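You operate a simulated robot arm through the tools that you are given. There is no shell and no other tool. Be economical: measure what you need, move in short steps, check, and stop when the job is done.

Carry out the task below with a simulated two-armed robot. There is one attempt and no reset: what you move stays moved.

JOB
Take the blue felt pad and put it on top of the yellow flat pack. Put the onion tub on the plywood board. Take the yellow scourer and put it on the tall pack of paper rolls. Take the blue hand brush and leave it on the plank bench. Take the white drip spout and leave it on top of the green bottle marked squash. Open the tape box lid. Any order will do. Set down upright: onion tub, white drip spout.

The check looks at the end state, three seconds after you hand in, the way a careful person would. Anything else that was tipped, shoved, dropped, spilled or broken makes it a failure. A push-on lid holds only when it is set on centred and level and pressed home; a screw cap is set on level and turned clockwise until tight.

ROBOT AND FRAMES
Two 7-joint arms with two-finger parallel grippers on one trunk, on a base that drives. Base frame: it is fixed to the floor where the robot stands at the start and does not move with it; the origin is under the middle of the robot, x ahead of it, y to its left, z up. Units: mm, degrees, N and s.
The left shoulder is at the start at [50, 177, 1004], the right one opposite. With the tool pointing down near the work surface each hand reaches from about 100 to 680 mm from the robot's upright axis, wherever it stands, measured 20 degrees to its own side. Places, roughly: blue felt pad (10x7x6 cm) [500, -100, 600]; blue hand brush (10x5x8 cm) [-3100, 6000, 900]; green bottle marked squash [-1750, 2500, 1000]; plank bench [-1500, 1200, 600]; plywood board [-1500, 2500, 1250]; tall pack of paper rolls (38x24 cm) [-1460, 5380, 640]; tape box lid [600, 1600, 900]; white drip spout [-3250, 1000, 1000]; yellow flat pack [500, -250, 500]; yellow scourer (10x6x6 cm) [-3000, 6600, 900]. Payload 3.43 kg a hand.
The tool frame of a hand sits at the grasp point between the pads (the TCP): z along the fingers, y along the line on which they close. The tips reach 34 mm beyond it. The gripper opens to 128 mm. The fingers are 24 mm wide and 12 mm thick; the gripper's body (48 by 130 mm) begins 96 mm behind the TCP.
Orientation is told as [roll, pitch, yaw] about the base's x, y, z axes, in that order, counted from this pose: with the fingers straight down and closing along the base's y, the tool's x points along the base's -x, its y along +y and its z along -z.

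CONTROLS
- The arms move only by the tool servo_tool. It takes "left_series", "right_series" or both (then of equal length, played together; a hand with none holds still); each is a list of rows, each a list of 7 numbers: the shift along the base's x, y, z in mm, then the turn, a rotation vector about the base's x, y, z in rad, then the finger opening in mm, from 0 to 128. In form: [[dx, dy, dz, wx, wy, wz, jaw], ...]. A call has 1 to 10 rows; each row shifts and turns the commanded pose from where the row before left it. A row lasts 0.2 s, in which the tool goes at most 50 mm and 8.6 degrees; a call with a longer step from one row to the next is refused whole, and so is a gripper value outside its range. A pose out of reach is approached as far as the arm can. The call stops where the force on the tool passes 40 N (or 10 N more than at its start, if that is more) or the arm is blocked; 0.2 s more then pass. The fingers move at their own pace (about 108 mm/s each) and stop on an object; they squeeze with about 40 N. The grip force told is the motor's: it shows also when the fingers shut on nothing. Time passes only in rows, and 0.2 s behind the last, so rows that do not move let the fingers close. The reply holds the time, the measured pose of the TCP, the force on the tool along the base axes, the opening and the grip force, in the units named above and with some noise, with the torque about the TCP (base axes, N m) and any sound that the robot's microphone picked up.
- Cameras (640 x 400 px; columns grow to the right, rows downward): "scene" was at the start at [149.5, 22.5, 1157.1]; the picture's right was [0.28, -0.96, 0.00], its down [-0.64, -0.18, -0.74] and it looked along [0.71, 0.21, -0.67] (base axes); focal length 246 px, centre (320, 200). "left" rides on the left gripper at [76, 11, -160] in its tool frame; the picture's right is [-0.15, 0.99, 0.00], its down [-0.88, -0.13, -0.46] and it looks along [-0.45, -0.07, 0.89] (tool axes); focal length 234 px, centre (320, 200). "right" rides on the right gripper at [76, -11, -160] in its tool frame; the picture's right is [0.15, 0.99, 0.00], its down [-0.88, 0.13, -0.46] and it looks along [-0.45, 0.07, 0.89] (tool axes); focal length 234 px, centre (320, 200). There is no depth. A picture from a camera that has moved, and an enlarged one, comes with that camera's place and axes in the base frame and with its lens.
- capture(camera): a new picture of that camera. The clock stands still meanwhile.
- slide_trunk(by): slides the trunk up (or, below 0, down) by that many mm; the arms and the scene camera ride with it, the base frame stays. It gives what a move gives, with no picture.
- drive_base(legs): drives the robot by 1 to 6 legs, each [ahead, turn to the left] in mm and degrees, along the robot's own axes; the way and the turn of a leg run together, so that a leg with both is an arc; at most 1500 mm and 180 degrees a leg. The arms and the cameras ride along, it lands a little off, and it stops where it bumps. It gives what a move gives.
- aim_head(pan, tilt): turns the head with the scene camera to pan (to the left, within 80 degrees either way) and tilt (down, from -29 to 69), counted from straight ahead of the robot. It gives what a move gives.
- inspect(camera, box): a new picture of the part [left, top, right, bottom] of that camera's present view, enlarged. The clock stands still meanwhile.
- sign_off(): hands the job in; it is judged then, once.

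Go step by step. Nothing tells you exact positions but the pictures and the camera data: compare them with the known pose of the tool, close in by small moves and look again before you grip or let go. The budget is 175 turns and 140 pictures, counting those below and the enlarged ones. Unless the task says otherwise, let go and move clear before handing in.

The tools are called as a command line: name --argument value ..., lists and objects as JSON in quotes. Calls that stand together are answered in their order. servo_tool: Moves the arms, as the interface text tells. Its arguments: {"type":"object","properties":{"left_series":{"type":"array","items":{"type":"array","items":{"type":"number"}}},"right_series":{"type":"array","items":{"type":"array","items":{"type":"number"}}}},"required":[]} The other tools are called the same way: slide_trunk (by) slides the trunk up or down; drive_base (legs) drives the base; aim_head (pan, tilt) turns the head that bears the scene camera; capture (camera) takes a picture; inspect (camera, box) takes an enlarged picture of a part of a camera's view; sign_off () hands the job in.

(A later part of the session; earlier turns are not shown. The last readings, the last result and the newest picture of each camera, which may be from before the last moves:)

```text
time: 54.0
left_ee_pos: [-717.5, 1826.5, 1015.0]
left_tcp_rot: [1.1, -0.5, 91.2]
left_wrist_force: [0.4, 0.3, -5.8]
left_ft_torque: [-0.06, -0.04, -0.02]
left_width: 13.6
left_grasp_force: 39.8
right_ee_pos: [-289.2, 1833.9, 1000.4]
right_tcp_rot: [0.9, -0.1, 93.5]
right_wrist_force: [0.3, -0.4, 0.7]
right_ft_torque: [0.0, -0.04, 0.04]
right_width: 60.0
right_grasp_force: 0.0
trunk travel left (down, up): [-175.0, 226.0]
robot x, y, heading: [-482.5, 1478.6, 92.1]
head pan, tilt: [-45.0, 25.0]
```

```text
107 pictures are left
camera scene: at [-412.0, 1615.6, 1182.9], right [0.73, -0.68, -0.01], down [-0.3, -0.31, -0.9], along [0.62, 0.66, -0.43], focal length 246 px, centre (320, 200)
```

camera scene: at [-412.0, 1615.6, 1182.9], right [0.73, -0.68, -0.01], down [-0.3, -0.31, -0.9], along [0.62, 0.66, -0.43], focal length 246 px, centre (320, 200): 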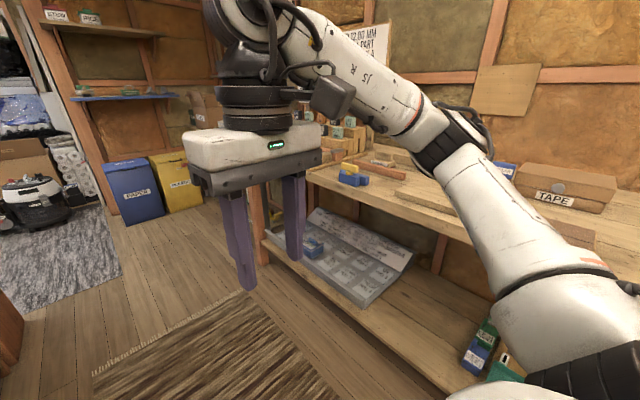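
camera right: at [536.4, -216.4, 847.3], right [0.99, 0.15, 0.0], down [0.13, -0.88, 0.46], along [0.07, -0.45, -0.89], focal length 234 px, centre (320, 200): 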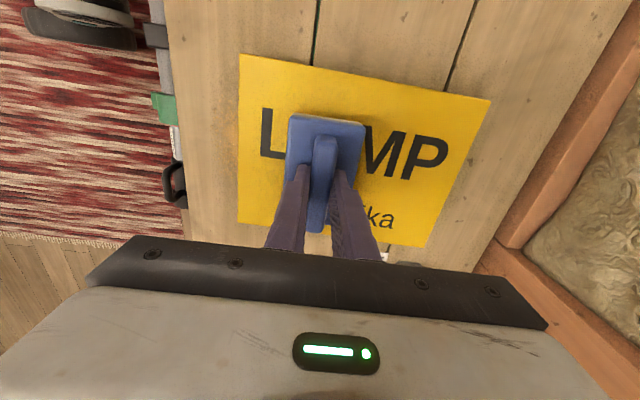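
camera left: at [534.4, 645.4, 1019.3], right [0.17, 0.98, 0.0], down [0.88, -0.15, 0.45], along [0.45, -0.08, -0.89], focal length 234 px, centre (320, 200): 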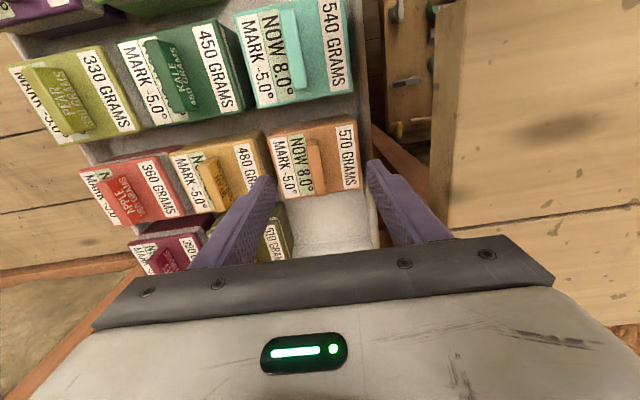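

The left elbow touched the shelf post, and the TAPE box is visible on the bench at about [575, 1608]. I back away, swing to face the bench and do the tape lid now.

drive_base --legs '[[-100, 0], [0, -70], [400, 0], [0, -20]]'

aim_head --pan 0 --tilt 35

capture --camera "scene"

capture --camera "right"

```text
time: 55.1
left_ee_pos: [-712.7, 1751.1, 1004.8]
left_tcp_rot: [1.7, 1.1, 90.0]
left_wrist_force: [0.3, 0.9, -6.1]
left_ft_torque: [-0.05, -0.02, -0.01]
left_width: 13.6
left_grasp_force: 40.4
right_ee_pos: [-290.0, 1760.5, 998.8]
right_tcp_rot: [0.7, 0.2, 93.6]
right_wrist_force: [0.1, 0.4, -0.5]
right_ft_torque: [0.04, 0.02, -0.02]
right_width: 60.1
right_grasp_force: 0.1
trunk travel left (down, up): [-175.0, 226.0]
robot x, y, heading: [-477.9, 1402.9, 91.7]
head pan, tilt: [-45.0, 25.0]
stopped in leg 1: the robot was blocked; the commanded pose is now the measured one
```

```text
time: 56.2
left_ee_pos: [-712.8, 1753.2, 1006.0]
left_tcp_rot: [1.7, 1.0, 90.2]
left_wrist_force: [-0.1, 0.2, -6.1]
left_ft_torque: [-0.04, -0.03, 0.02]
left_width: 13.7
left_grasp_force: 39.4
right_ee_pos: [-287.7, 1760.5, 1000.3]
right_tcp_rot: [0.6, 0.3, 93.7]
right_wrist_force: [-0.4, -0.6, 0.5]
right_ft_torque: [0.0, -0.02, 0.01]
right_width: 60.0
right_grasp_force: 0.0
trunk travel left (down, up): [-175.0, 226.0]
robot x, y, heading: [-475.2, 1401.2, 91.6]
head pan, tilt: [0.0, 35.0]
```

```text
106 pictures are left
camera scene: at [-476.7, 1564.0, 1166.7], right [1.0, 0.03, -0.01], down [0.01, -0.58, -0.82], along [-0.02, 0.82, -0.58], focal length 246 px, centre (320, 200)
```

scene: 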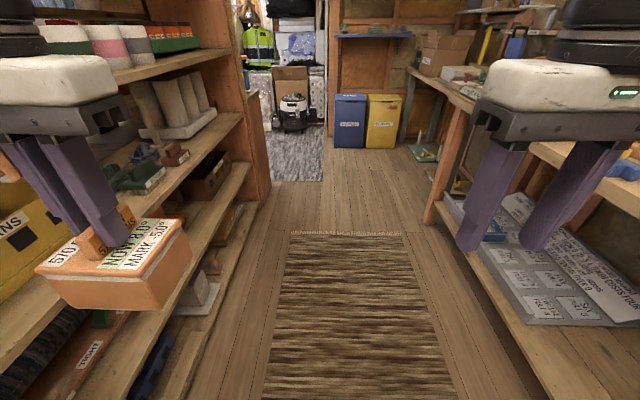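

```text
105 pictures are left
camera right: at [-270.9, 1687.1, 1160.4], right [-0.98, -0.21, 0.01], down [-0.18, 0.87, 0.45], along [-0.11, 0.44, -0.89], focal length 234 px, centre (320, 200)
```

right: 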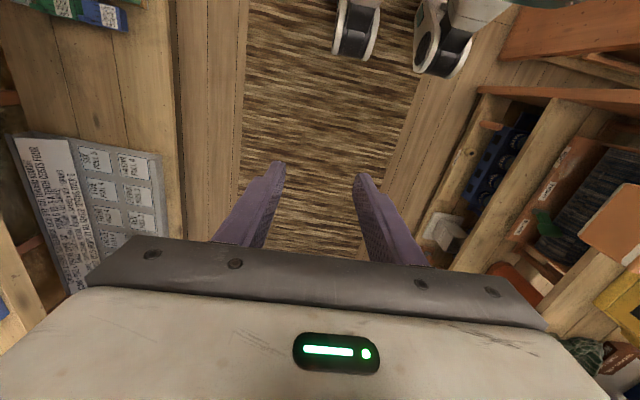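

The left elbow is caught by the shelf both ways. I look at it directly before freeing it.

aim_head --pan 80 --tilt 20

capture --camera "scene"

capture --camera "left"

```text
time: 57.7
left_ee_pos: [-712.1, 1753.2, 1007.2]
left_tcp_rot: [1.5, 1.0, 90.1]
left_wrist_force: [0.3, -0.4, -5.2]
left_ft_torque: [-0.05, -0.02, 0.0]
left_width: 13.8
left_grasp_force: 39.8
right_ee_pos: [-288.3, 1761.4, 999.5]
right_tcp_rot: [0.7, 0.3, 93.6]
right_wrist_force: [-0.2, -0.2, -0.7]
right_ft_torque: [0.02, 0.0, -0.01]
right_width: 59.9
right_grasp_force: 0.0
trunk travel left (down, up): [-175.0, 226.0]
robot x, y, heading: [-475.5, 1400.6, 91.5]
head pan, tilt: [80.0, 20.0]
```

```text
104 pictures are left
camera scene: at [-566.6, 1489.9, 1191.5], right [0.15, 0.99, -0.01], down [0.33, -0.06, -0.94], along [-0.93, 0.14, -0.34], focal length 246 px, centre (320, 200)
```

scene: 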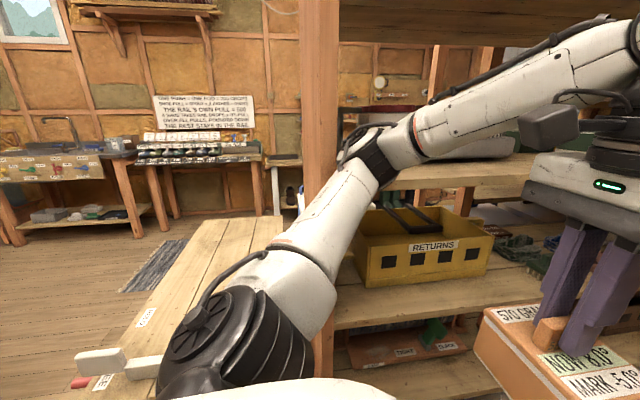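

```text
103 pictures are left
camera left: at [-719.2, 1680.6, 1168.0], right [-0.99, 0.14, 0.03], down [0.14, 0.89, 0.44], along [0.04, 0.44, -0.9], focal length 234 px, centre (320, 200)
```

left: 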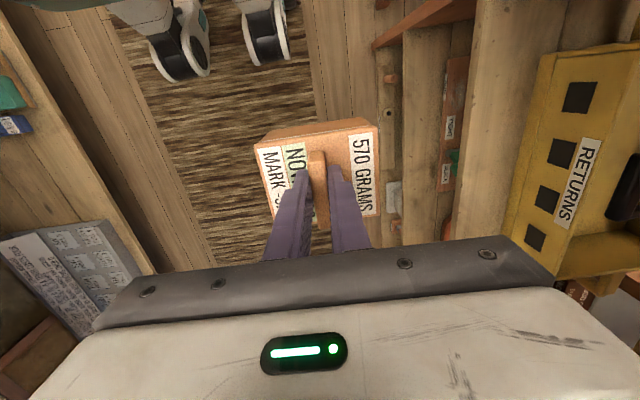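

The elbow sits just beyond the post. Turning the base right swings the elbow away from the shelf, so I do that.

drive_base --legs '[[0, -20], [0, -50]]'

```text
time: 61.5
left_ee_pos: [-233.8, 1747.7, 1008.2]
left_tcp_rot: [1.2, 0.7, 20.2]
left_wrist_force: [-0.2, -0.2, -6.2]
left_ft_torque: [-0.01, 0.04, -0.02]
left_width: 13.5
left_grasp_force: 40.1
right_ee_pos: [-80.7, 1352.6, 1002.9]
right_tcp_rot: [0.4, 0.0, 23.7]
right_wrist_force: [-0.3, 0.8, 0.1]
right_ft_torque: [-0.02, -0.01, 0.02]
right_width: 60.2
right_grasp_force: 0.1
trunk travel left (down, up): [-175.0, 226.0]
robot x, y, heading: [-474.8, 1398.9, 21.7]
head pan, tilt: [80.0, 20.0]
```

It's free. Next I approach the bench in front of the tape box.

drive_base --legs '[[370, 0], [0, -18]]'

aim_head --pan 0 --tilt 35

capture --camera "scene"

capture --camera "right"

```text
time: 64.8
left_ee_pos: [204.6, 1785.8, 1007.6]
left_tcp_rot: [1.2, 0.7, 2.0]
left_wrist_force: [0.0, 0.4, -5.4]
left_ft_torque: [-0.04, 0.04, -0.03]
left_width: 13.6
left_grasp_force: 39.8
right_ee_pos: [223.8, 1361.9, 1002.2]
right_tcp_rot: [0.4, 0.0, 5.1]
right_wrist_force: [0.6, -0.8, 0.0]
right_ft_torque: [0.05, -0.01, 0.0]
right_width: 60.1
right_grasp_force: 0.2
trunk travel left (down, up): [-175.0, 226.0]
robot x, y, heading: [-138.6, 1535.1, 3.4]
head pan, tilt: [80.0, 20.0]
```

```text
time: 66.3
left_ee_pos: [203.4, 1787.2, 1006.2]
left_tcp_rot: [1.2, 0.6, 1.9]
left_wrist_force: [0.5, -0.2, -5.9]
left_ft_torque: [0.02, 0.02, 0.01]
left_width: 13.4
left_grasp_force: 40.3
right_ee_pos: [224.9, 1363.0, 1002.2]
right_tcp_rot: [0.4, 0.0, 5.3]
right_wrist_force: [-0.7, 0.5, 0.0]
right_ft_torque: [0.01, -0.02, 0.0]
right_width: 60.1
right_grasp_force: 0.0
trunk travel left (down, up): [-175.0, 226.0]
robot x, y, heading: [-134.0, 1532.9, 3.3]
head pan, tilt: [0.0, 35.0]
```

```text
102 pictures are left
camera scene: at [21.0, 1543.8, 1167.4], right [0.06, -1.0, 0.0], down [-0.57, -0.03, -0.82], along [0.82, 0.05, -0.57], focal length 246 px, centre (320, 200)
```

scene: 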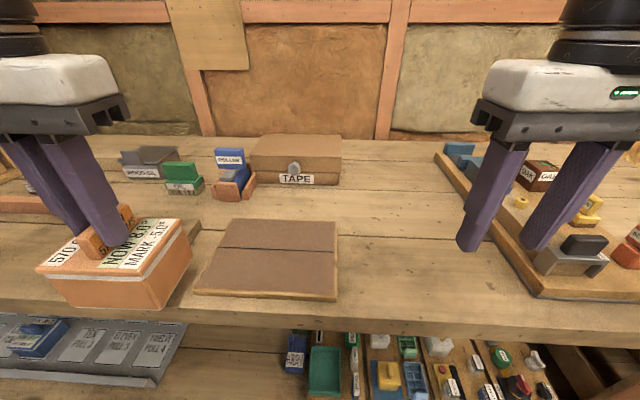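

```text
101 pictures are left
camera right: at [150.5, 1344.2, 1162.9], right [-0.24, 0.97, 0.01], down [0.87, 0.21, 0.46], along [0.44, 0.11, -0.89], focal length 234 px, centre (320, 200)
```

right: 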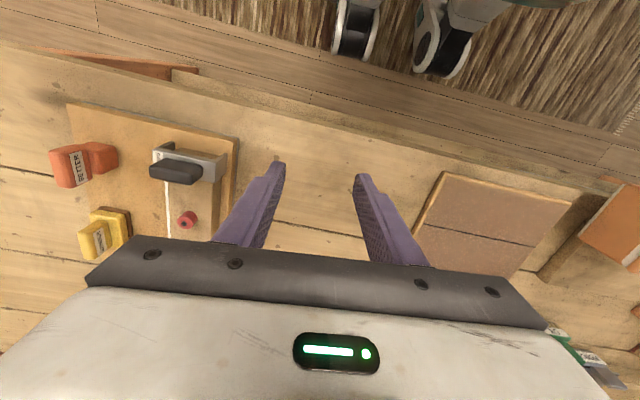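

inspect --camera "scene" --box '[190, 110, 370, 220]'

```text
3.56 times, centred on (280, 165) of scene
camera zoom: at [21.0, 1543.8, 1167.4], right [0.06, -1.0, 0.0], down [-0.57, -0.03, -0.82], along [0.82, 0.05, -0.57], focal length 875 px, centre (462, 324)
```

zoom: 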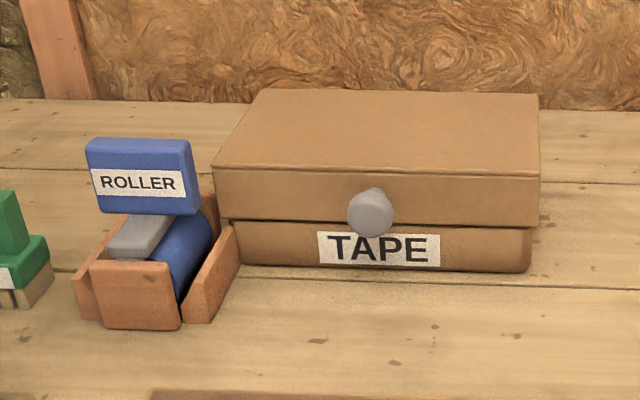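

The bench top is at z ≈ 855, and the lid knob is at about [520, 1633, 906], with the hinge behind at x ≈ 678. I raise the tub a bit and shift the robot left, so that the right hand faces the knob.

servo_tool --left_series '[[0, 0, 20, 0, 0, 0, 0], [0, 0, 25, 0, 0, 0, 0], [0, 0, 25, 0, 0, 0, 0], [0, 0, 0, 0, 0, 0, 0]]'

drive_base --legs '[[-200, 0], [0, 57], [210, 0], [0, -58], [100, 0]]'

capture --camera "scene"

capture --camera "right"

```text
time: 67.3
left_ee_pos: [205.5, 1784.0, 1079.5]
left_tcp_rot: [1.2, 0.6, 1.8]
left_wrist_force: [-0.5, -0.8, -5.1]
left_ft_torque: [0.0, 0.05, -0.01]
left_width: 13.9
left_grasp_force: 40.4
right_ee_pos: [223.9, 1363.4, 1004.1]
right_tcp_rot: [0.3, 0.0, 5.1]
right_wrist_force: [-0.6, 1.3, 0.4]
right_ft_torque: [0.01, -0.01, 0.02]
right_width: 59.9
right_grasp_force: 0.0
trunk travel left (down, up): [-175.0, 226.0]
robot x, y, heading: [-130.8, 1533.9, 3.3]
head pan, tilt: [0.0, 35.0]
```

```text
time: 76.0
left_ee_pos: [217.9, 1963.0, 1078.5]
left_tcp_rot: [1.2, 0.7, 2.1]
left_wrist_force: [0.2, -0.8, -5.4]
left_ft_torque: [-0.01, 0.03, -0.03]
left_width: 13.4
left_grasp_force: 40.1
right_ee_pos: [236.7, 1541.2, 1002.1]
right_tcp_rot: [0.4, 0.1, 5.4]
right_wrist_force: [0.0, -1.3, -0.6]
right_ft_torque: [0.02, 0.03, 0.01]
right_width: 60.0
right_grasp_force: 0.1
trunk travel left (down, up): [-175.0, 226.0]
robot x, y, heading: [-124.2, 1712.9, 3.3]
head pan, tilt: [0.0, 35.0]
```

```text
99 pictures are left
camera scene: at [33.6, 1721.4, 1167.3], right [0.06, -1.0, 0.0], down [-0.57, -0.03, -0.82], along [0.82, 0.05, -0.57], focal length 246 px, centre (320, 200)
```

scene: 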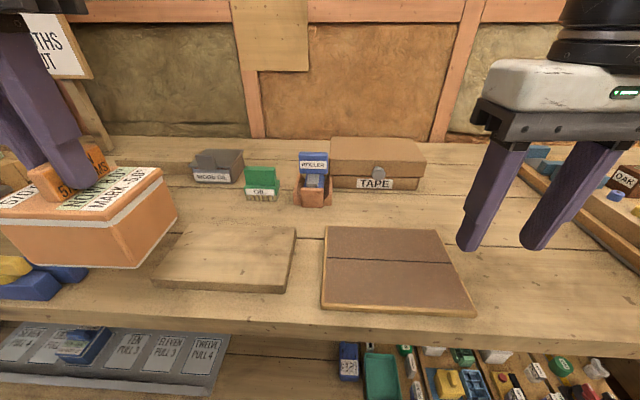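

```text
98 pictures are left
camera right: at [163.5, 1522.2, 1162.8], right [-0.24, 0.97, 0.01], down [0.87, 0.21, 0.46], along [0.44, 0.11, -0.89], focal length 234 px, centre (320, 200)
```

right: 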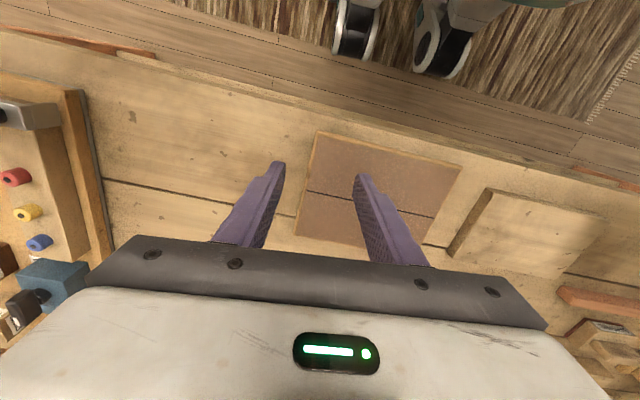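

inspect --camera "scene" --box '[290, 110, 470, 220]'

```text
3.56 times, centred on (380, 165) of scene
camera zoom: at [33.6, 1721.4, 1167.3], right [0.06, -1.0, 0.0], down [-0.57, -0.03, -0.82], along [0.82, 0.05, -0.57], focal length 875 px, centre (107, 324)
```

zoom: 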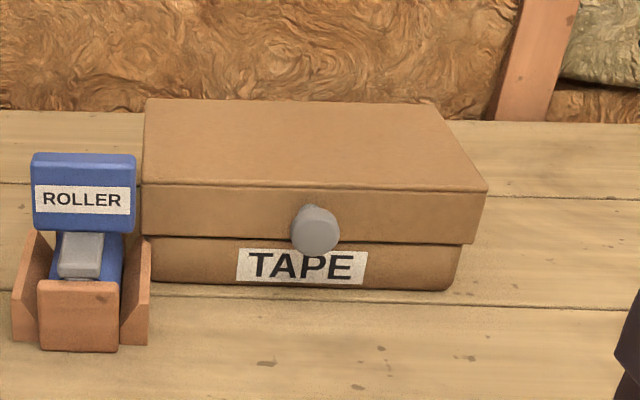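

Triangulating again gives the knob at about [488, 1627, 922] and the hinge at about [662, –, 903]. I pitch the right hand forward 50° and bring it just short of the knob.

servo_tool --right_series '[[10, 12, 10, 0, -0.145, -0.015, 60], [20, 14, 5, 0, -0.145, -0.015, 60], [25, 14, 0, 0, -0.145, -0.015, 60], [30, 14, -5, 0, -0.145, -0.015, 60], [30, 14, -10, 0, -0.145, -0.015, 60], [30, 14, -10, 0, -0.145, -0.015, 60], [25, 4, -10, 0, 0, 0, 60], [15, 0, -10, 0, 0, 0, 60], [0, 0, 0, 0, 0, 0, 60]]'

capture --camera "right"

inspect --camera "scene" --box '[290, 80, 530, 230]'

```text
time: 78.0
left_ee_pos: [216.2, 1963.0, 1078.7]
left_tcp_rot: [1.1, 0.7, 2.1]
left_wrist_force: [0.0, 0.4, -5.6]
left_ft_torque: [-0.01, 0.06, 0.0]
left_width: 13.7
left_grasp_force: 40.0
right_ee_pos: [423.2, 1624.6, 972.7]
right_tcp_rot: [-2.7, -49.7, 1.4]
right_wrist_force: [-0.1, 0.2, 0.6]
right_ft_torque: [0.02, -0.01, 0.02]
right_width: 60.0
right_grasp_force: 0.0
trunk travel left (down, up): [-175.0, 226.0]
robot x, y, heading: [-120.6, 1713.1, 3.5]
head pan, tilt: [0.0, 35.0]
```

```text
96 pictures are left
camera right: at [252.8, 1618.5, 1018.9], right [-0.08, 0.99, -0.14], down [0.22, 0.16, 0.96], along [0.97, 0.05, -0.23], focal length 234 px, centre (320, 200)
```

right: 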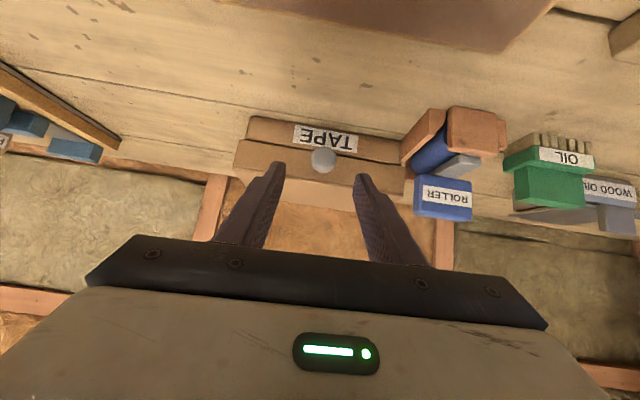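

```text
2.67 times, centred on (410, 155) of scene
camera zoom: at [33.1, 1721.4, 1167.4], right [0.06, -1.0, 0.0], down [-0.57, -0.03, -0.82], along [0.82, 0.05, -0.57], focal length 657 px, centre (80, 320)
```

zoom: 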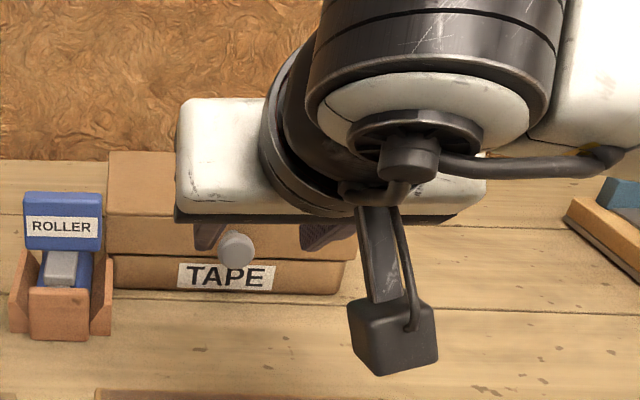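

The knob is centred between the fingers laterally. I advance partway and check.

servo_tool --right_series '[[14, 1, -11, 0, 0, 0, 56], [13, 1, -11, 0, 0, 0, 56], [12, 0, -11, 0, 0, 0, 56], [0, 0, 0, 0, 0, 0, 56]]'

inspect --camera "right" --box '[220, 90, 420, 240]'

inspect --camera "scene" --box '[330, 120, 450, 210]'

```text
time: 79.0
left_ee_pos: [216.4, 1963.2, 1079.1]
left_tcp_rot: [1.1, 0.8, 2.2]
left_wrist_force: [0.2, -0.1, -5.4]
left_ft_torque: [0.0, 0.05, 0.01]
left_width: 13.7
left_grasp_force: 39.9
right_ee_pos: [461.2, 1627.9, 939.3]
right_tcp_rot: [-2.7, -49.8, 1.3]
right_wrist_force: [0.5, 0.1, 0.4]
right_ft_torque: [-0.03, 0.0, 0.03]
right_width: 55.9
right_grasp_force: 0.0
trunk travel left (down, up): [-175.0, 226.0]
robot x, y, heading: [-125.9, 1715.0, 3.5]
head pan, tilt: [0.0, 35.0]
```

```text
2.67 times, centred on (320, 165) of right
camera zoom: at [291.3, 1620.8, 985.4], right [-0.08, 0.99, -0.14], down [0.22, 0.16, 0.96], along [0.97, 0.05, -0.23], focal length 624 px, centre (320, 293)
```

zoom: 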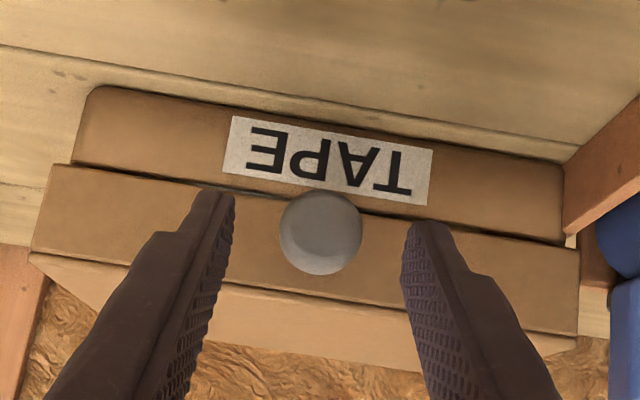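

```text
4.44 times, centred on (390, 165) of scene
camera zoom: at [33.1, 1721.4, 1167.4], right [0.06, -1.0, 0.0], down [-0.57, -0.03, -0.82], along [0.82, 0.05, -0.57], focal length 1094 px, centre (9, 356)
```

zoom: 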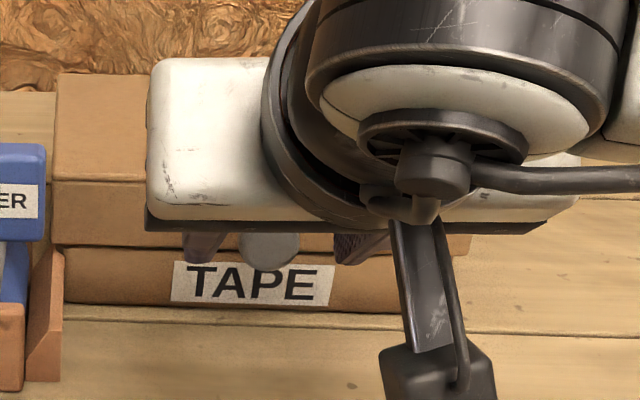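

The refined knob centre is [504, 1628, 913]. I make the last advance and close on it.

servo_tool --right_series '[[12, 0, -5, 0, 0, 0, 56], [10, 0, -4, 0, 0, 0, 56], [0, 0, 0, 0, 0, 0, 56], [0, 0, 0, 0, 0, 0, 0], [0, 0, 0, 0, 0, 0, 0], [0, 0, 0, 0, 0, 0, 0]]'

inspect --camera "right" --box '[220, 90, 420, 240]'

```text
time: 80.4
left_ee_pos: [212.6, 1961.9, 1079.2]
left_tcp_rot: [1.3, 0.6, 2.1]
left_wrist_force: [-0.6, -0.6, -6.4]
left_ft_torque: [-0.03, 0.03, -0.02]
left_width: 13.8
left_grasp_force: 39.8
right_ee_pos: [479.6, 1627.9, 931.7]
right_tcp_rot: [-2.8, -49.5, 1.3]
right_wrist_force: [-29.1, -6.8, 1.6]
right_ft_torque: [-0.3, 0.53, -0.11]
right_width: 26.8
right_grasp_force: 44.9
trunk travel left (down, up): [-175.0, 226.0]
robot x, y, heading: [-122.6, 1711.1, 3.1]
head pan, tilt: [0.0, 35.0]
```

```text
2.67 times, centred on (320, 165) of right
camera zoom: at [309.8, 1621.3, 978.8], right [-0.08, 0.99, -0.14], down [0.23, 0.16, 0.96], along [0.97, 0.04, -0.23], focal length 624 px, centre (320, 293)
```

zoom: 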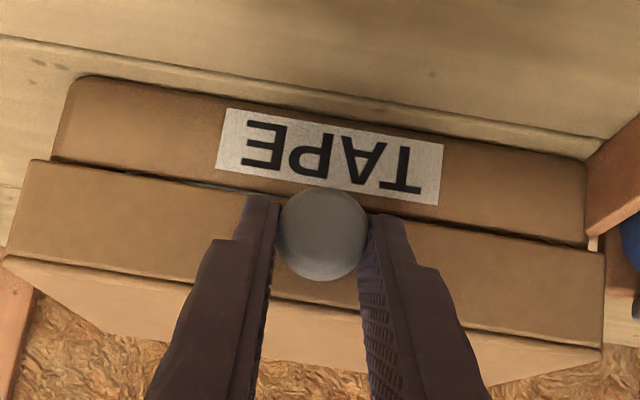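

The knob is held. I relieve the push, then start lifting the lid along its hinge arc, checking the force.

servo_tool --right_series '[[-3, 0, 4, 0, 0, 0, 0], [2, 0, 12, 0, 0, 0, 0], [3, 0, 14, 0, 0, 0, 0], [9, 0, 28, 0, 0, 0, 0], [0, 0, 0, 0, 0, 0, 0]]'

inspect --camera "right" --box '[160, 60, 480, 260]'

```text
time: 81.6
left_ee_pos: [217.4, 1962.6, 1078.3]
left_tcp_rot: [1.3, 0.7, 2.1]
left_wrist_force: [-0.2, -0.1, -5.9]
left_ft_torque: [0.0, 0.02, 0.0]
left_width: 13.9
left_grasp_force: 40.3
right_ee_pos: [495.2, 1628.4, 987.4]
right_tcp_rot: [-2.6, -49.9, 1.1]
right_wrist_force: [-3.4, -8.4, -5.8]
right_ft_torque: [-0.08, 1.1, -0.24]
right_width: 26.9
right_grasp_force: 44.9
trunk travel left (down, up): [-175.0, 226.0]
robot x, y, heading: [-129.1, 1711.2, 3.4]
head pan, tilt: [0.0, 35.0]
```

```text
2.00 times, centred on (320, 160) of right
camera zoom: at [324.0, 1621.2, 1034.6], right [-0.08, 0.99, -0.14], down [0.22, 0.16, 0.96], along [0.97, 0.04, -0.23], focal length 468 px, centre (320, 280)
```

zoom: 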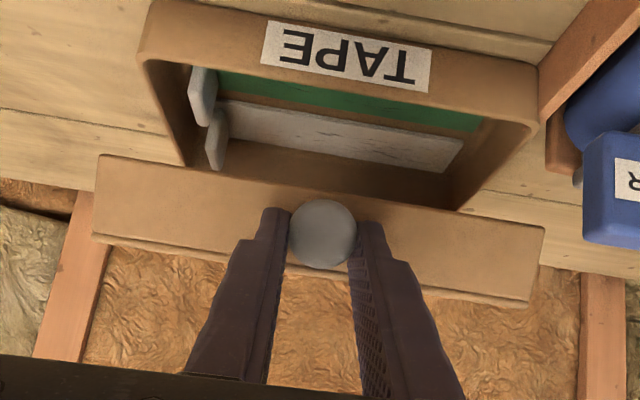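

The lid is lifting nicely. I continue along the arc.

servo_tool --right_series '[[14, 0, 26.5, 0, 0, 0, 0], [18.6, 0, 23.6, 0, 0, 0, 0], [22.5, 0, 20, 0, 0, 0, 0], [25.6, 0, 16, 0, 0, 0, 0], [0, 0, 0, 0, 0, 0, 0]]'

capture --camera "right"

capture --camera "scene"

```text
time: 82.8
left_ee_pos: [216.9, 1962.8, 1077.6]
left_tcp_rot: [1.2, 0.8, 2.2]
left_wrist_force: [-0.2, 0.3, -5.5]
left_ft_torque: [-0.03, 0.07, -0.01]
left_width: 13.8
left_grasp_force: 39.6
right_ee_pos: [575.0, 1628.1, 1072.8]
right_tcp_rot: [-2.7, -49.5, 1.5]
right_wrist_force: [-3.6, 1.4, -12.1]
right_ft_torque: [-0.07, 1.3, 0.0]
right_width: 26.7
right_grasp_force: 45.2
trunk travel left (down, up): [-175.0, 226.0]
robot x, y, heading: [-123.1, 1713.3, 3.4]
head pan, tilt: [0.0, 35.0]
```

```text
90 pictures are left
camera right: at [404.3, 1620.5, 1120.0], right [-0.08, 0.99, -0.14], down [0.23, 0.16, 0.96], along [0.97, 0.05, -0.24], focal length 234 px, centre (320, 200)
```

right: 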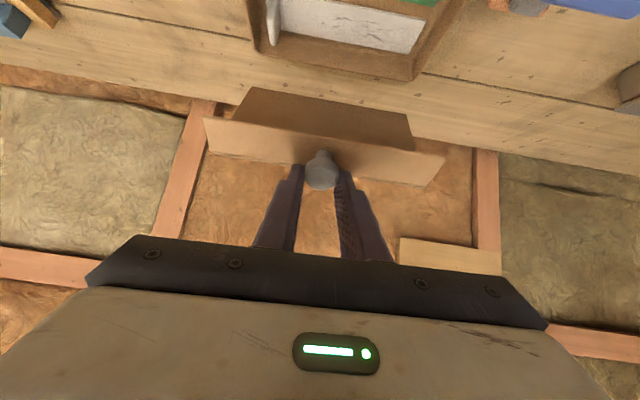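

```text
89 pictures are left
camera scene: at [34.2, 1721.5, 1167.2], right [0.06, -1.0, 0.0], down [-0.57, -0.03, -0.82], along [0.82, 0.05, -0.57], focal length 246 px, centre (320, 200)
```

scene: 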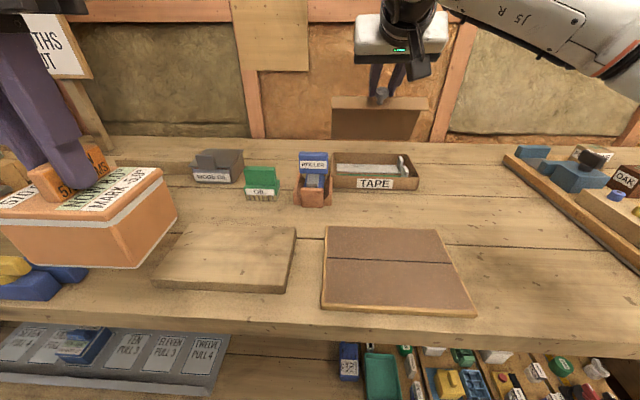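

servo_tool --right_series '[[28, 0, 11, 0, 0, 0, 0], [29, 0, 6, 0, 0.05, 0, 0], [30, 0, 1, 0, 0.05, 0, 0], [29, 0, -3, 0, 0.05, 0, 0], [0, 0, 0, 0, 0, 0, 0]]'

capture --camera "right"

inspect --camera "scene" --box '[290, 0, 530, 220]'

```text
time: 83.8
left_ee_pos: [215.7, 1963.8, 1079.9]
left_tcp_rot: [1.3, 0.8, 2.2]
left_wrist_force: [0.3, 0.6, -6.0]
left_ft_torque: [-0.01, 0.03, -0.01]
left_width: 13.8
left_grasp_force: 40.0
right_ee_pos: [634.3, 1629.0, 1090.7]
right_tcp_rot: [-2.8, -44.0, 1.7]
right_wrist_force: [-6.8, 0.1, 9.9]
right_ft_torque: [0.19, 1.05, 0.16]
right_width: 26.2
right_grasp_force: 44.9
right hand out of reach, approached as far as the arm can: row 3, 4
trunk travel left (down, up): [-175.0, 226.0]
robot x, y, heading: [-123.9, 1711.2, 3.3]
head pan, tilt: [0.0, 35.0]
stopped in row 5 (right hand): the force on the tool passed its limit (the readings are from after the stop); the commanded pose is now the measured one
```

```text
88 pictures are left
camera right: at [469.8, 1620.1, 1153.9], right [-0.1, 0.99, -0.14], down [0.32, 0.16, 0.93], along [0.94, 0.05, -0.33], focal length 234 px, centre (320, 200)
```

right: 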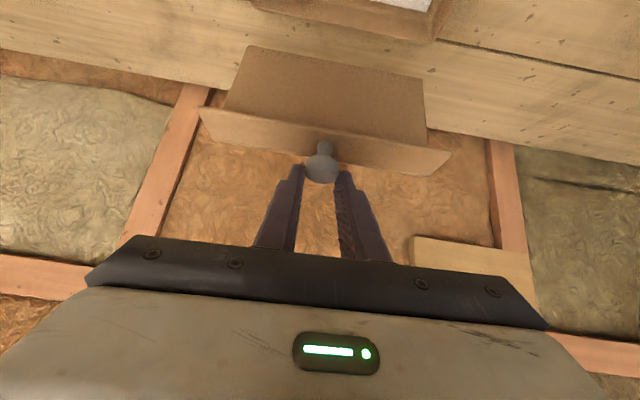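

```text
1.82 times, centred on (410, 110) of scene
camera zoom: at [32.1, 1722.0, 1167.8], right [0.06, -1.0, 0.0], down [-0.57, -0.03, -0.82], along [0.82, 0.05, -0.57], focal length 448 px, centre (156, 364)
```

zoom: 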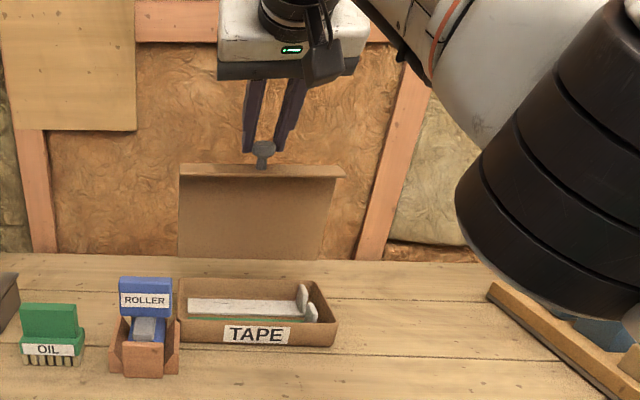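

The lid is almost upright, but the arm is at its reach limit with this pitch. I level the fingers more while pushing on, to gain reach.

servo_tool --right_series '[[6, 0, -3, 0, -0.135, 0, 0], [8, 0, -3, 0, -0.135, 0, 0], [10, 0, -3, 0, -0.135, 0, 0], [12, 0, -3, 0, -0.135, 0, 0], [12, 0, -1, 0, 0, 0, 0], [0, 0, 0, 0, 0, 0, 0]]'

capture --camera "right"

inspect --camera "scene" --box '[290, 0, 530, 220]'

```text
time: 85.2
left_ee_pos: [214.8, 1963.5, 1079.7]
left_tcp_rot: [1.4, 0.5, 2.2]
left_wrist_force: [0.3, -0.8, -6.2]
left_ft_torque: [0.0, 0.06, -0.02]
left_width: 13.8
left_grasp_force: 40.1
right_ee_pos: [683.6, 1622.9, 1083.6]
right_tcp_rot: [-6.0, -75.5, 4.5]
right_wrist_force: [3.9, -9.4, 26.3]
right_ft_torque: [-0.02, 0.29, 0.09]
right_width: 0.0
right_grasp_force: 32.5
right hand out of reach, approached as far as the arm can: row 1
trunk travel left (down, up): [-175.0, 226.0]
robot x, y, heading: [-121.5, 1712.6, 3.6]
head pan, tilt: [0.0, 35.0]
```

```text
86 pictures are left
camera right: at [510.1, 1617.0, 1050.6], right [-0.01, 0.99, -0.17], down [-0.22, 0.16, 0.96], along [0.98, 0.05, 0.21], focal length 234 px, centre (320, 200)
```

right: 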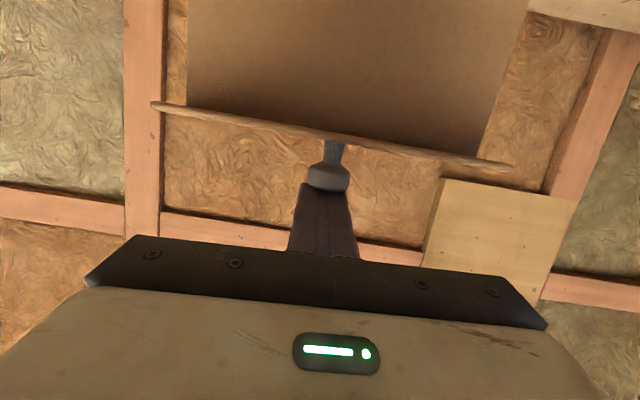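

```text
1.82 times, centred on (410, 110) of scene
camera zoom: at [30.8, 1721.1, 1168.1], right [0.06, -1.0, 0.0], down [-0.57, -0.03, -0.82], along [0.82, 0.05, -0.57], focal length 448 px, centre (156, 364)
```

zoom: 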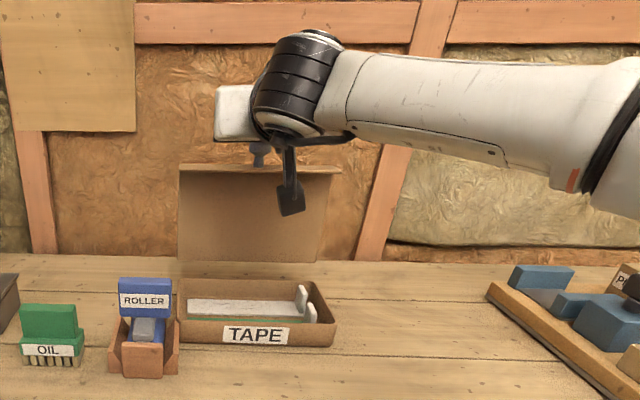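

The knob slipped out, but the lid stands near vertical. I ease up and see whether it stays there.

servo_tool --right_series '[[0, 0, 8, 0, 0, 0, 0], [0, 0, 8, 0, 0, 0, 0], [0, 0, 0, 0, 0, 0, 0]]'

capture --camera "right"

```text
time: 86.0
left_ee_pos: [215.6, 1964.0, 1077.7]
left_tcp_rot: [1.2, 0.6, 2.2]
left_wrist_force: [-0.3, -1.9, -6.4]
left_ft_torque: [-0.02, 0.02, 0.03]
left_width: 14.0
left_grasp_force: 40.4
right_ee_pos: [684.4, 1628.9, 1087.5]
right_tcp_rot: [-6.2, -74.5, 4.8]
right_wrist_force: [0.5, 1.0, 0.2]
right_ft_torque: [0.0, 0.02, 0.02]
right_width: 0.0
right_grasp_force: 32.7
trunk travel left (down, up): [-175.0, 226.0]
robot x, y, heading: [-122.7, 1715.8, 3.3]
head pan, tilt: [0.0, 35.0]
```

```text
84 pictures are left
camera right: at [510.8, 1621.2, 1058.5], right [-0.02, 0.99, -0.17], down [-0.2, 0.16, 0.97], along [0.98, 0.05, 0.2], focal length 234 px, centre (320, 200)
```

right: 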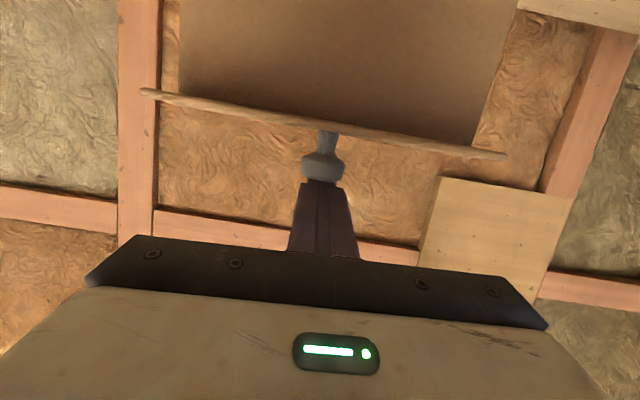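

The lid stands by itself. I retract the hand, turn it back down and look at the lid again.

servo_tool --right_series '[[-30, 0, 10, 0, 0, 0, 30], [-40, 0, 5, 0, 0.1, 0, 40], [-45, -10, 0, 0, 0.14, 0, 60], [-45, -15, 0, 0, 0.14, 0, 60], [-45, -15, 0, 0, 0.14, 0, 60], [-45, -15, 0, 0, 0.14, 0, 60], [-45, -15, 0, 0, 0.14, 0, 60], [-40, -10, 0, 0, 0.14, 0, 60], [-20, 0, 0, 0, 0.14, 0, 60], [-10, 0, 0, 0, 0.14, 0, 60]]'

inspect --camera "scene" --box '[290, 50, 470, 210]'

```text
time: 88.2
left_ee_pos: [217.0, 1964.0, 1078.7]
left_tcp_rot: [1.2, 0.7, 2.2]
left_wrist_force: [-0.1, 0.4, -5.9]
left_ft_torque: [-0.01, 0.02, -0.02]
left_width: 13.7
left_grasp_force: 40.1
right_ee_pos: [321.0, 1550.1, 1107.0]
right_tcp_rot: [-1.7, -4.8, 1.3]
right_wrist_force: [-1.0, 0.0, 0.2]
right_ft_torque: [-0.02, 0.03, 0.0]
right_width: 59.8
right_grasp_force: 0.1
trunk travel left (down, up): [-175.0, 226.0]
robot x, y, heading: [-125.0, 1714.5, 3.4]
head pan, tilt: [0.0, 35.0]
```

```text
2.50 times, centred on (380, 130) of scene
camera zoom: at [33.4, 1722.0, 1167.4], right [0.06, -1.0, 0.0], down [-0.57, -0.03, -0.82], along [0.82, 0.05, -0.57], focal length 616 px, centre (170, 375)
```

zoom: 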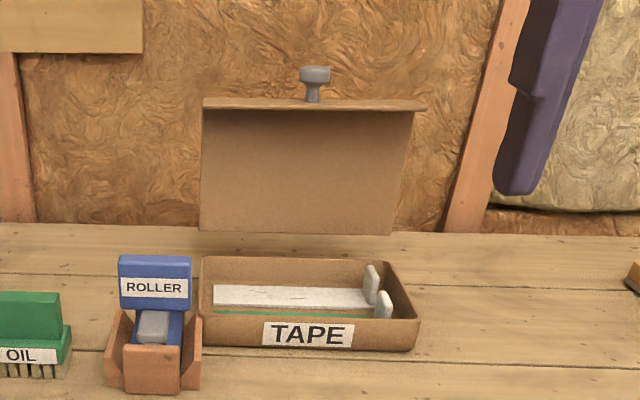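

The lid stands open and steady. Next I take the tub to the plywood board, which seems to lie in a second aisle behind the shelf, so I drive back south and look west.

drive_base --legs '[[-245, 0], [0, -93.5], [1150, 0], [0, -80]]'

aim_head --pan 0 --tilt 15

capture --camera "scene"

```text
time: 102.9
left_ee_pos: [-666.4, 250.1, 1080.1]
left_tcp_rot: [1.2, 0.6, -170.5]
left_wrist_force: [0.4, 0.8, -6.2]
left_ft_torque: [0.06, 0.0, -0.03]
left_width: 13.9
left_grasp_force: 40.4
right_ee_pos: [-823.2, 650.7, 1107.0]
right_tcp_rot: [-1.8, -4.8, -171.2]
right_wrist_force: [0.0, -0.4, -0.3]
right_ft_torque: [-0.03, 0.0, 0.01]
right_width: 59.9
right_grasp_force: 0.0
trunk travel left (down, up): [-175.0, 226.0]
robot x, y, heading: [-361.6, 545.0, -169.0]
head pan, tilt: [0.0, 35.0]
```

```text
time: 103.7
left_ee_pos: [-665.9, 252.0, 1080.1]
left_tcp_rot: [1.2, 0.6, -170.4]
left_wrist_force: [1.0, -0.3, -5.9]
left_ft_torque: [0.03, -0.04, 0.01]
left_width: 13.7
left_grasp_force: 40.1
right_ee_pos: [-824.5, 649.3, 1108.4]
right_tcp_rot: [-1.8, -4.8, -171.3]
right_wrist_force: [0.6, 0.0, 0.5]
right_ft_torque: [0.0, 0.01, -0.01]
right_width: 60.0
right_grasp_force: 0.0
trunk travel left (down, up): [-175.0, 226.0]
robot x, y, heading: [-362.7, 546.5, -169.3]
head pan, tilt: [0.0, 15.0]
```

```text
82 pictures are left
camera scene: at [-523.0, 512.8, 1199.4], right [-0.19, 0.98, 0.0], down [0.26, 0.05, -0.97], along [-0.95, -0.18, -0.26], focal length 246 px, centre (320, 200)
```

scene: 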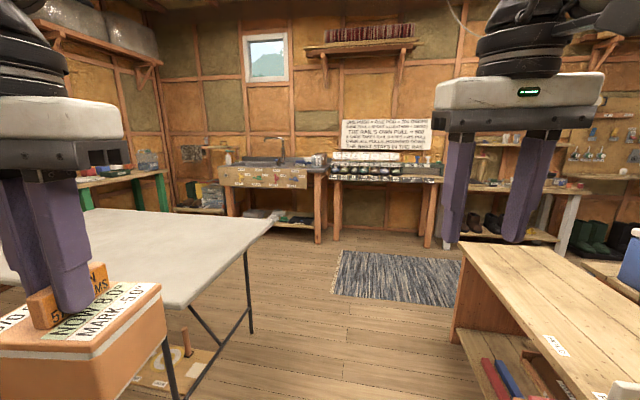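

There's a clear passage between the folding table and the plank bench. I drive west through it and look at the far wall, where the spout should be.

drive_base --legs '[[0, -11], [1500, 0], [400, 0], [0, -25]]'

capture --camera "scene"

aim_head --pan -70 --tilt 10

capture --camera "scene"

```text
time: 115.4
left_ee_pos: [-2716.9, 573.9, 1079.1]
left_tcp_rot: [1.3, 0.7, 150.0]
left_wrist_force: [0.1, 0.8, -5.5]
left_ft_torque: [-0.04, -0.05, -0.03]
left_width: 13.8
left_grasp_force: 40.0
right_ee_pos: [-2584.3, 981.6, 1107.6]
right_tcp_rot: [-1.8, -4.9, 149.1]
right_wrist_force: [-0.2, -0.6, -0.1]
right_ft_torque: [-0.02, -0.04, 0.01]
right_width: 60.3
right_grasp_force: 0.1
trunk travel left (down, up): [-175.0, 226.0]
robot x, y, heading: [-2293.9, 603.2, 151.4]
head pan, tilt: [0.0, 15.0]
```

```text
81 pictures are left
camera scene: at [-2439.3, 683.6, 1199.4], right [0.48, 0.88, 0.0], down [0.23, -0.12, -0.97], along [-0.85, 0.46, -0.26], focal length 246 px, centre (320, 200)
```

scene: 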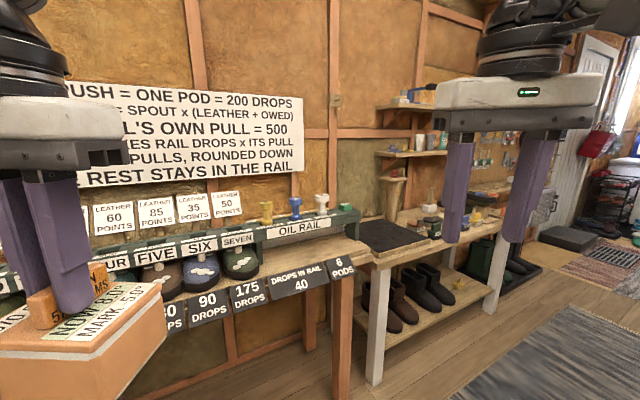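

```text
time: 116.8
left_ee_pos: [-2716.1, 574.2, 1078.0]
left_tcp_rot: [1.3, 0.7, 149.9]
left_wrist_force: [0.7, 0.8, -5.9]
left_ft_torque: [-0.01, -0.06, -0.02]
left_width: 13.7
left_grasp_force: 40.3
right_ee_pos: [-2583.4, 981.2, 1107.2]
right_tcp_rot: [-1.8, -4.8, 149.0]
right_wrist_force: [-0.1, 0.5, -0.1]
right_ft_torque: [-0.02, 0.01, -0.03]
right_width: 60.0
right_grasp_force: 0.0
trunk travel left (down, up): [-175.0, 226.0]
robot x, y, heading: [-2295.0, 605.4, 151.2]
head pan, tilt: [-70.0, 10.0]
```

```text
80 pictures are left
camera scene: at [-2343.4, 730.2, 1207.6], right [0.99, -0.15, 0.0], down [-0.03, -0.17, -0.98], along [0.15, 0.97, -0.17], focal length 246 px, centre (320, 200)
```

scene: 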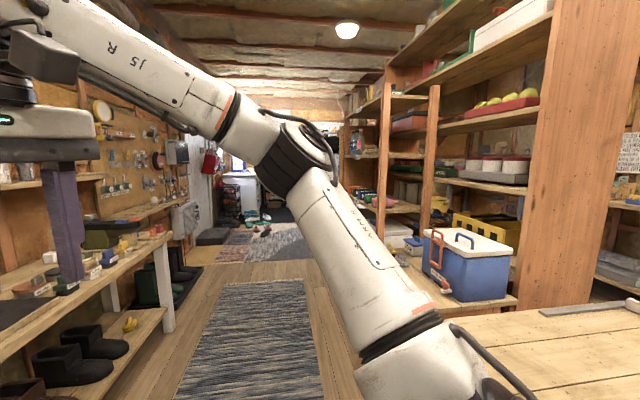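

The white spout stands on the OIL RAIL next to yellow and blue ones. I zoom in on it.

aim_head --pan 0 --tilt 15

inspect --camera "scene" --box '[230, 170, 370, 260]'

inspect --camera "scene" --box '[60, 70, 370, 340]'

```text
time: 118.2
left_ee_pos: [-2716.1, 573.4, 1078.6]
left_tcp_rot: [1.3, 0.7, 150.0]
left_wrist_force: [0.4, 0.4, -6.0]
left_ft_torque: [-0.03, -0.06, -0.04]
left_width: 14.0
left_grasp_force: 39.8
right_ee_pos: [-2583.6, 981.6, 1106.4]
right_tcp_rot: [-1.8, -4.7, 148.9]
right_wrist_force: [0.8, -1.3, -0.7]
right_ft_torque: [-0.02, -0.01, 0.0]
right_width: 60.0
right_grasp_force: 0.1
trunk travel left (down, up): [-175.0, 226.0]
robot x, y, heading: [-2295.8, 607.3, 151.4]
head pan, tilt: [0.0, 15.0]
```

```text
4.44 times, centred on (300, 215) of scene
camera zoom: at [-2439.4, 683.3, 1199.4], right [0.48, 0.88, 0.0], down [0.23, -0.12, -0.97], along [-0.85, 0.47, -0.26], focal length 1094 px, centre (409, 133)
```

zoom: 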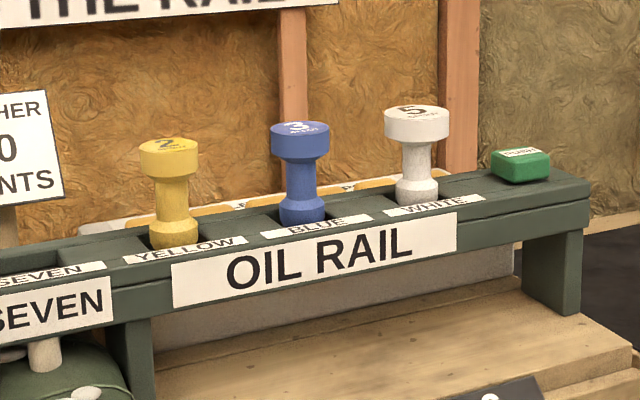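

```text
1.48 times, centred on (215, 205) of scene
camera zoom: at [-2439.4, 683.3, 1199.4], right [0.48, 0.88, 0.0], down [0.23, -0.12, -0.97], along [-0.85, 0.47, -0.26], focal length 365 px, centre (476, 193)
```

zoom: 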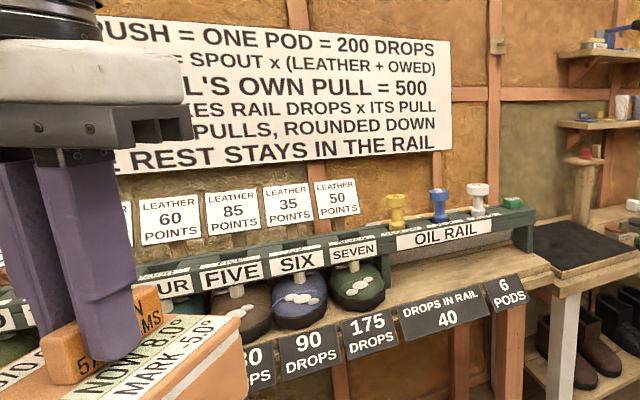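

The white spout is dumbbell-shaped and stands on the rail near [-3245, 1132]. I drive up facing the wall so that the right hand can reach it.

drive_base --legs '[[0, -13], [590, 0], [0, 41.5]]'

aim_head --pan -10 --tilt 30

capture --camera "scene"

capture --camera "right"

```text
time: 124.3
left_ee_pos: [-3086.4, 766.3, 1078.5]
left_tcp_rot: [1.2, 0.8, 178.8]
left_wrist_force: [0.5, 0.4, -6.3]
left_ft_torque: [0.0, -0.03, 0.02]
left_width: 13.5
left_grasp_force: 40.2
right_ee_pos: [-3168.0, 1188.1, 1108.1]
right_tcp_rot: [-1.8, -4.8, 178.0]
right_wrist_force: [-0.1, -0.6, 0.2]
right_ft_torque: [-0.03, -0.01, -0.02]
right_width: 59.8
right_grasp_force: 0.0
trunk travel left (down, up): [-175.0, 226.0]
robot x, y, heading: [-2734.5, 1000.8, -179.9]
head pan, tilt: [0.0, 15.0]
```

```text
time: 125.1
left_ee_pos: [-3088.2, 767.3, 1078.1]
left_tcp_rot: [1.3, 0.8, 178.9]
left_wrist_force: [0.1, -0.4, -5.9]
left_ft_torque: [0.03, -0.08, 0.04]
left_width: 13.8
left_grasp_force: 40.0
right_ee_pos: [-3168.0, 1186.9, 1106.4]
right_tcp_rot: [-1.8, -4.8, 178.0]
right_wrist_force: [-0.8, -0.7, -0.5]
right_ft_torque: [0.0, -0.04, -0.02]
right_width: 59.9
right_grasp_force: 0.0
trunk travel left (down, up): [-175.0, 226.0]
robot x, y, heading: [-2733.9, 997.9, -179.9]
head pan, tilt: [-10.0, 30.0]
```

```text
77 pictures are left
camera scene: at [-2894.0, 1012.6, 1175.3], right [0.17, 0.99, 0.0], down [0.49, -0.08, -0.87], along [-0.85, 0.15, -0.5], focal length 246 px, centre (320, 200)
```

scene: 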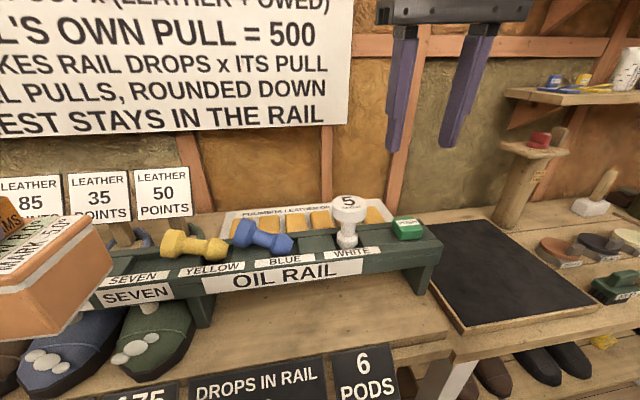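

```text
76 pictures are left
camera right: at [-3079.0, 1191.0, 1260.7], right [0.11, -0.99, -0.04], down [-0.84, -0.12, 0.52], along [-0.52, -0.02, -0.85], focal length 234 px, centre (320, 200)
```

right: 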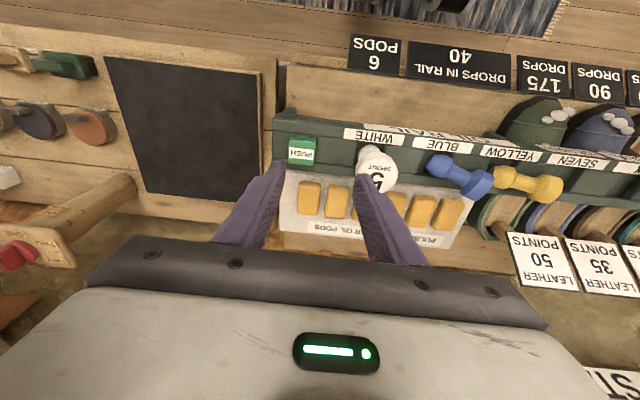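

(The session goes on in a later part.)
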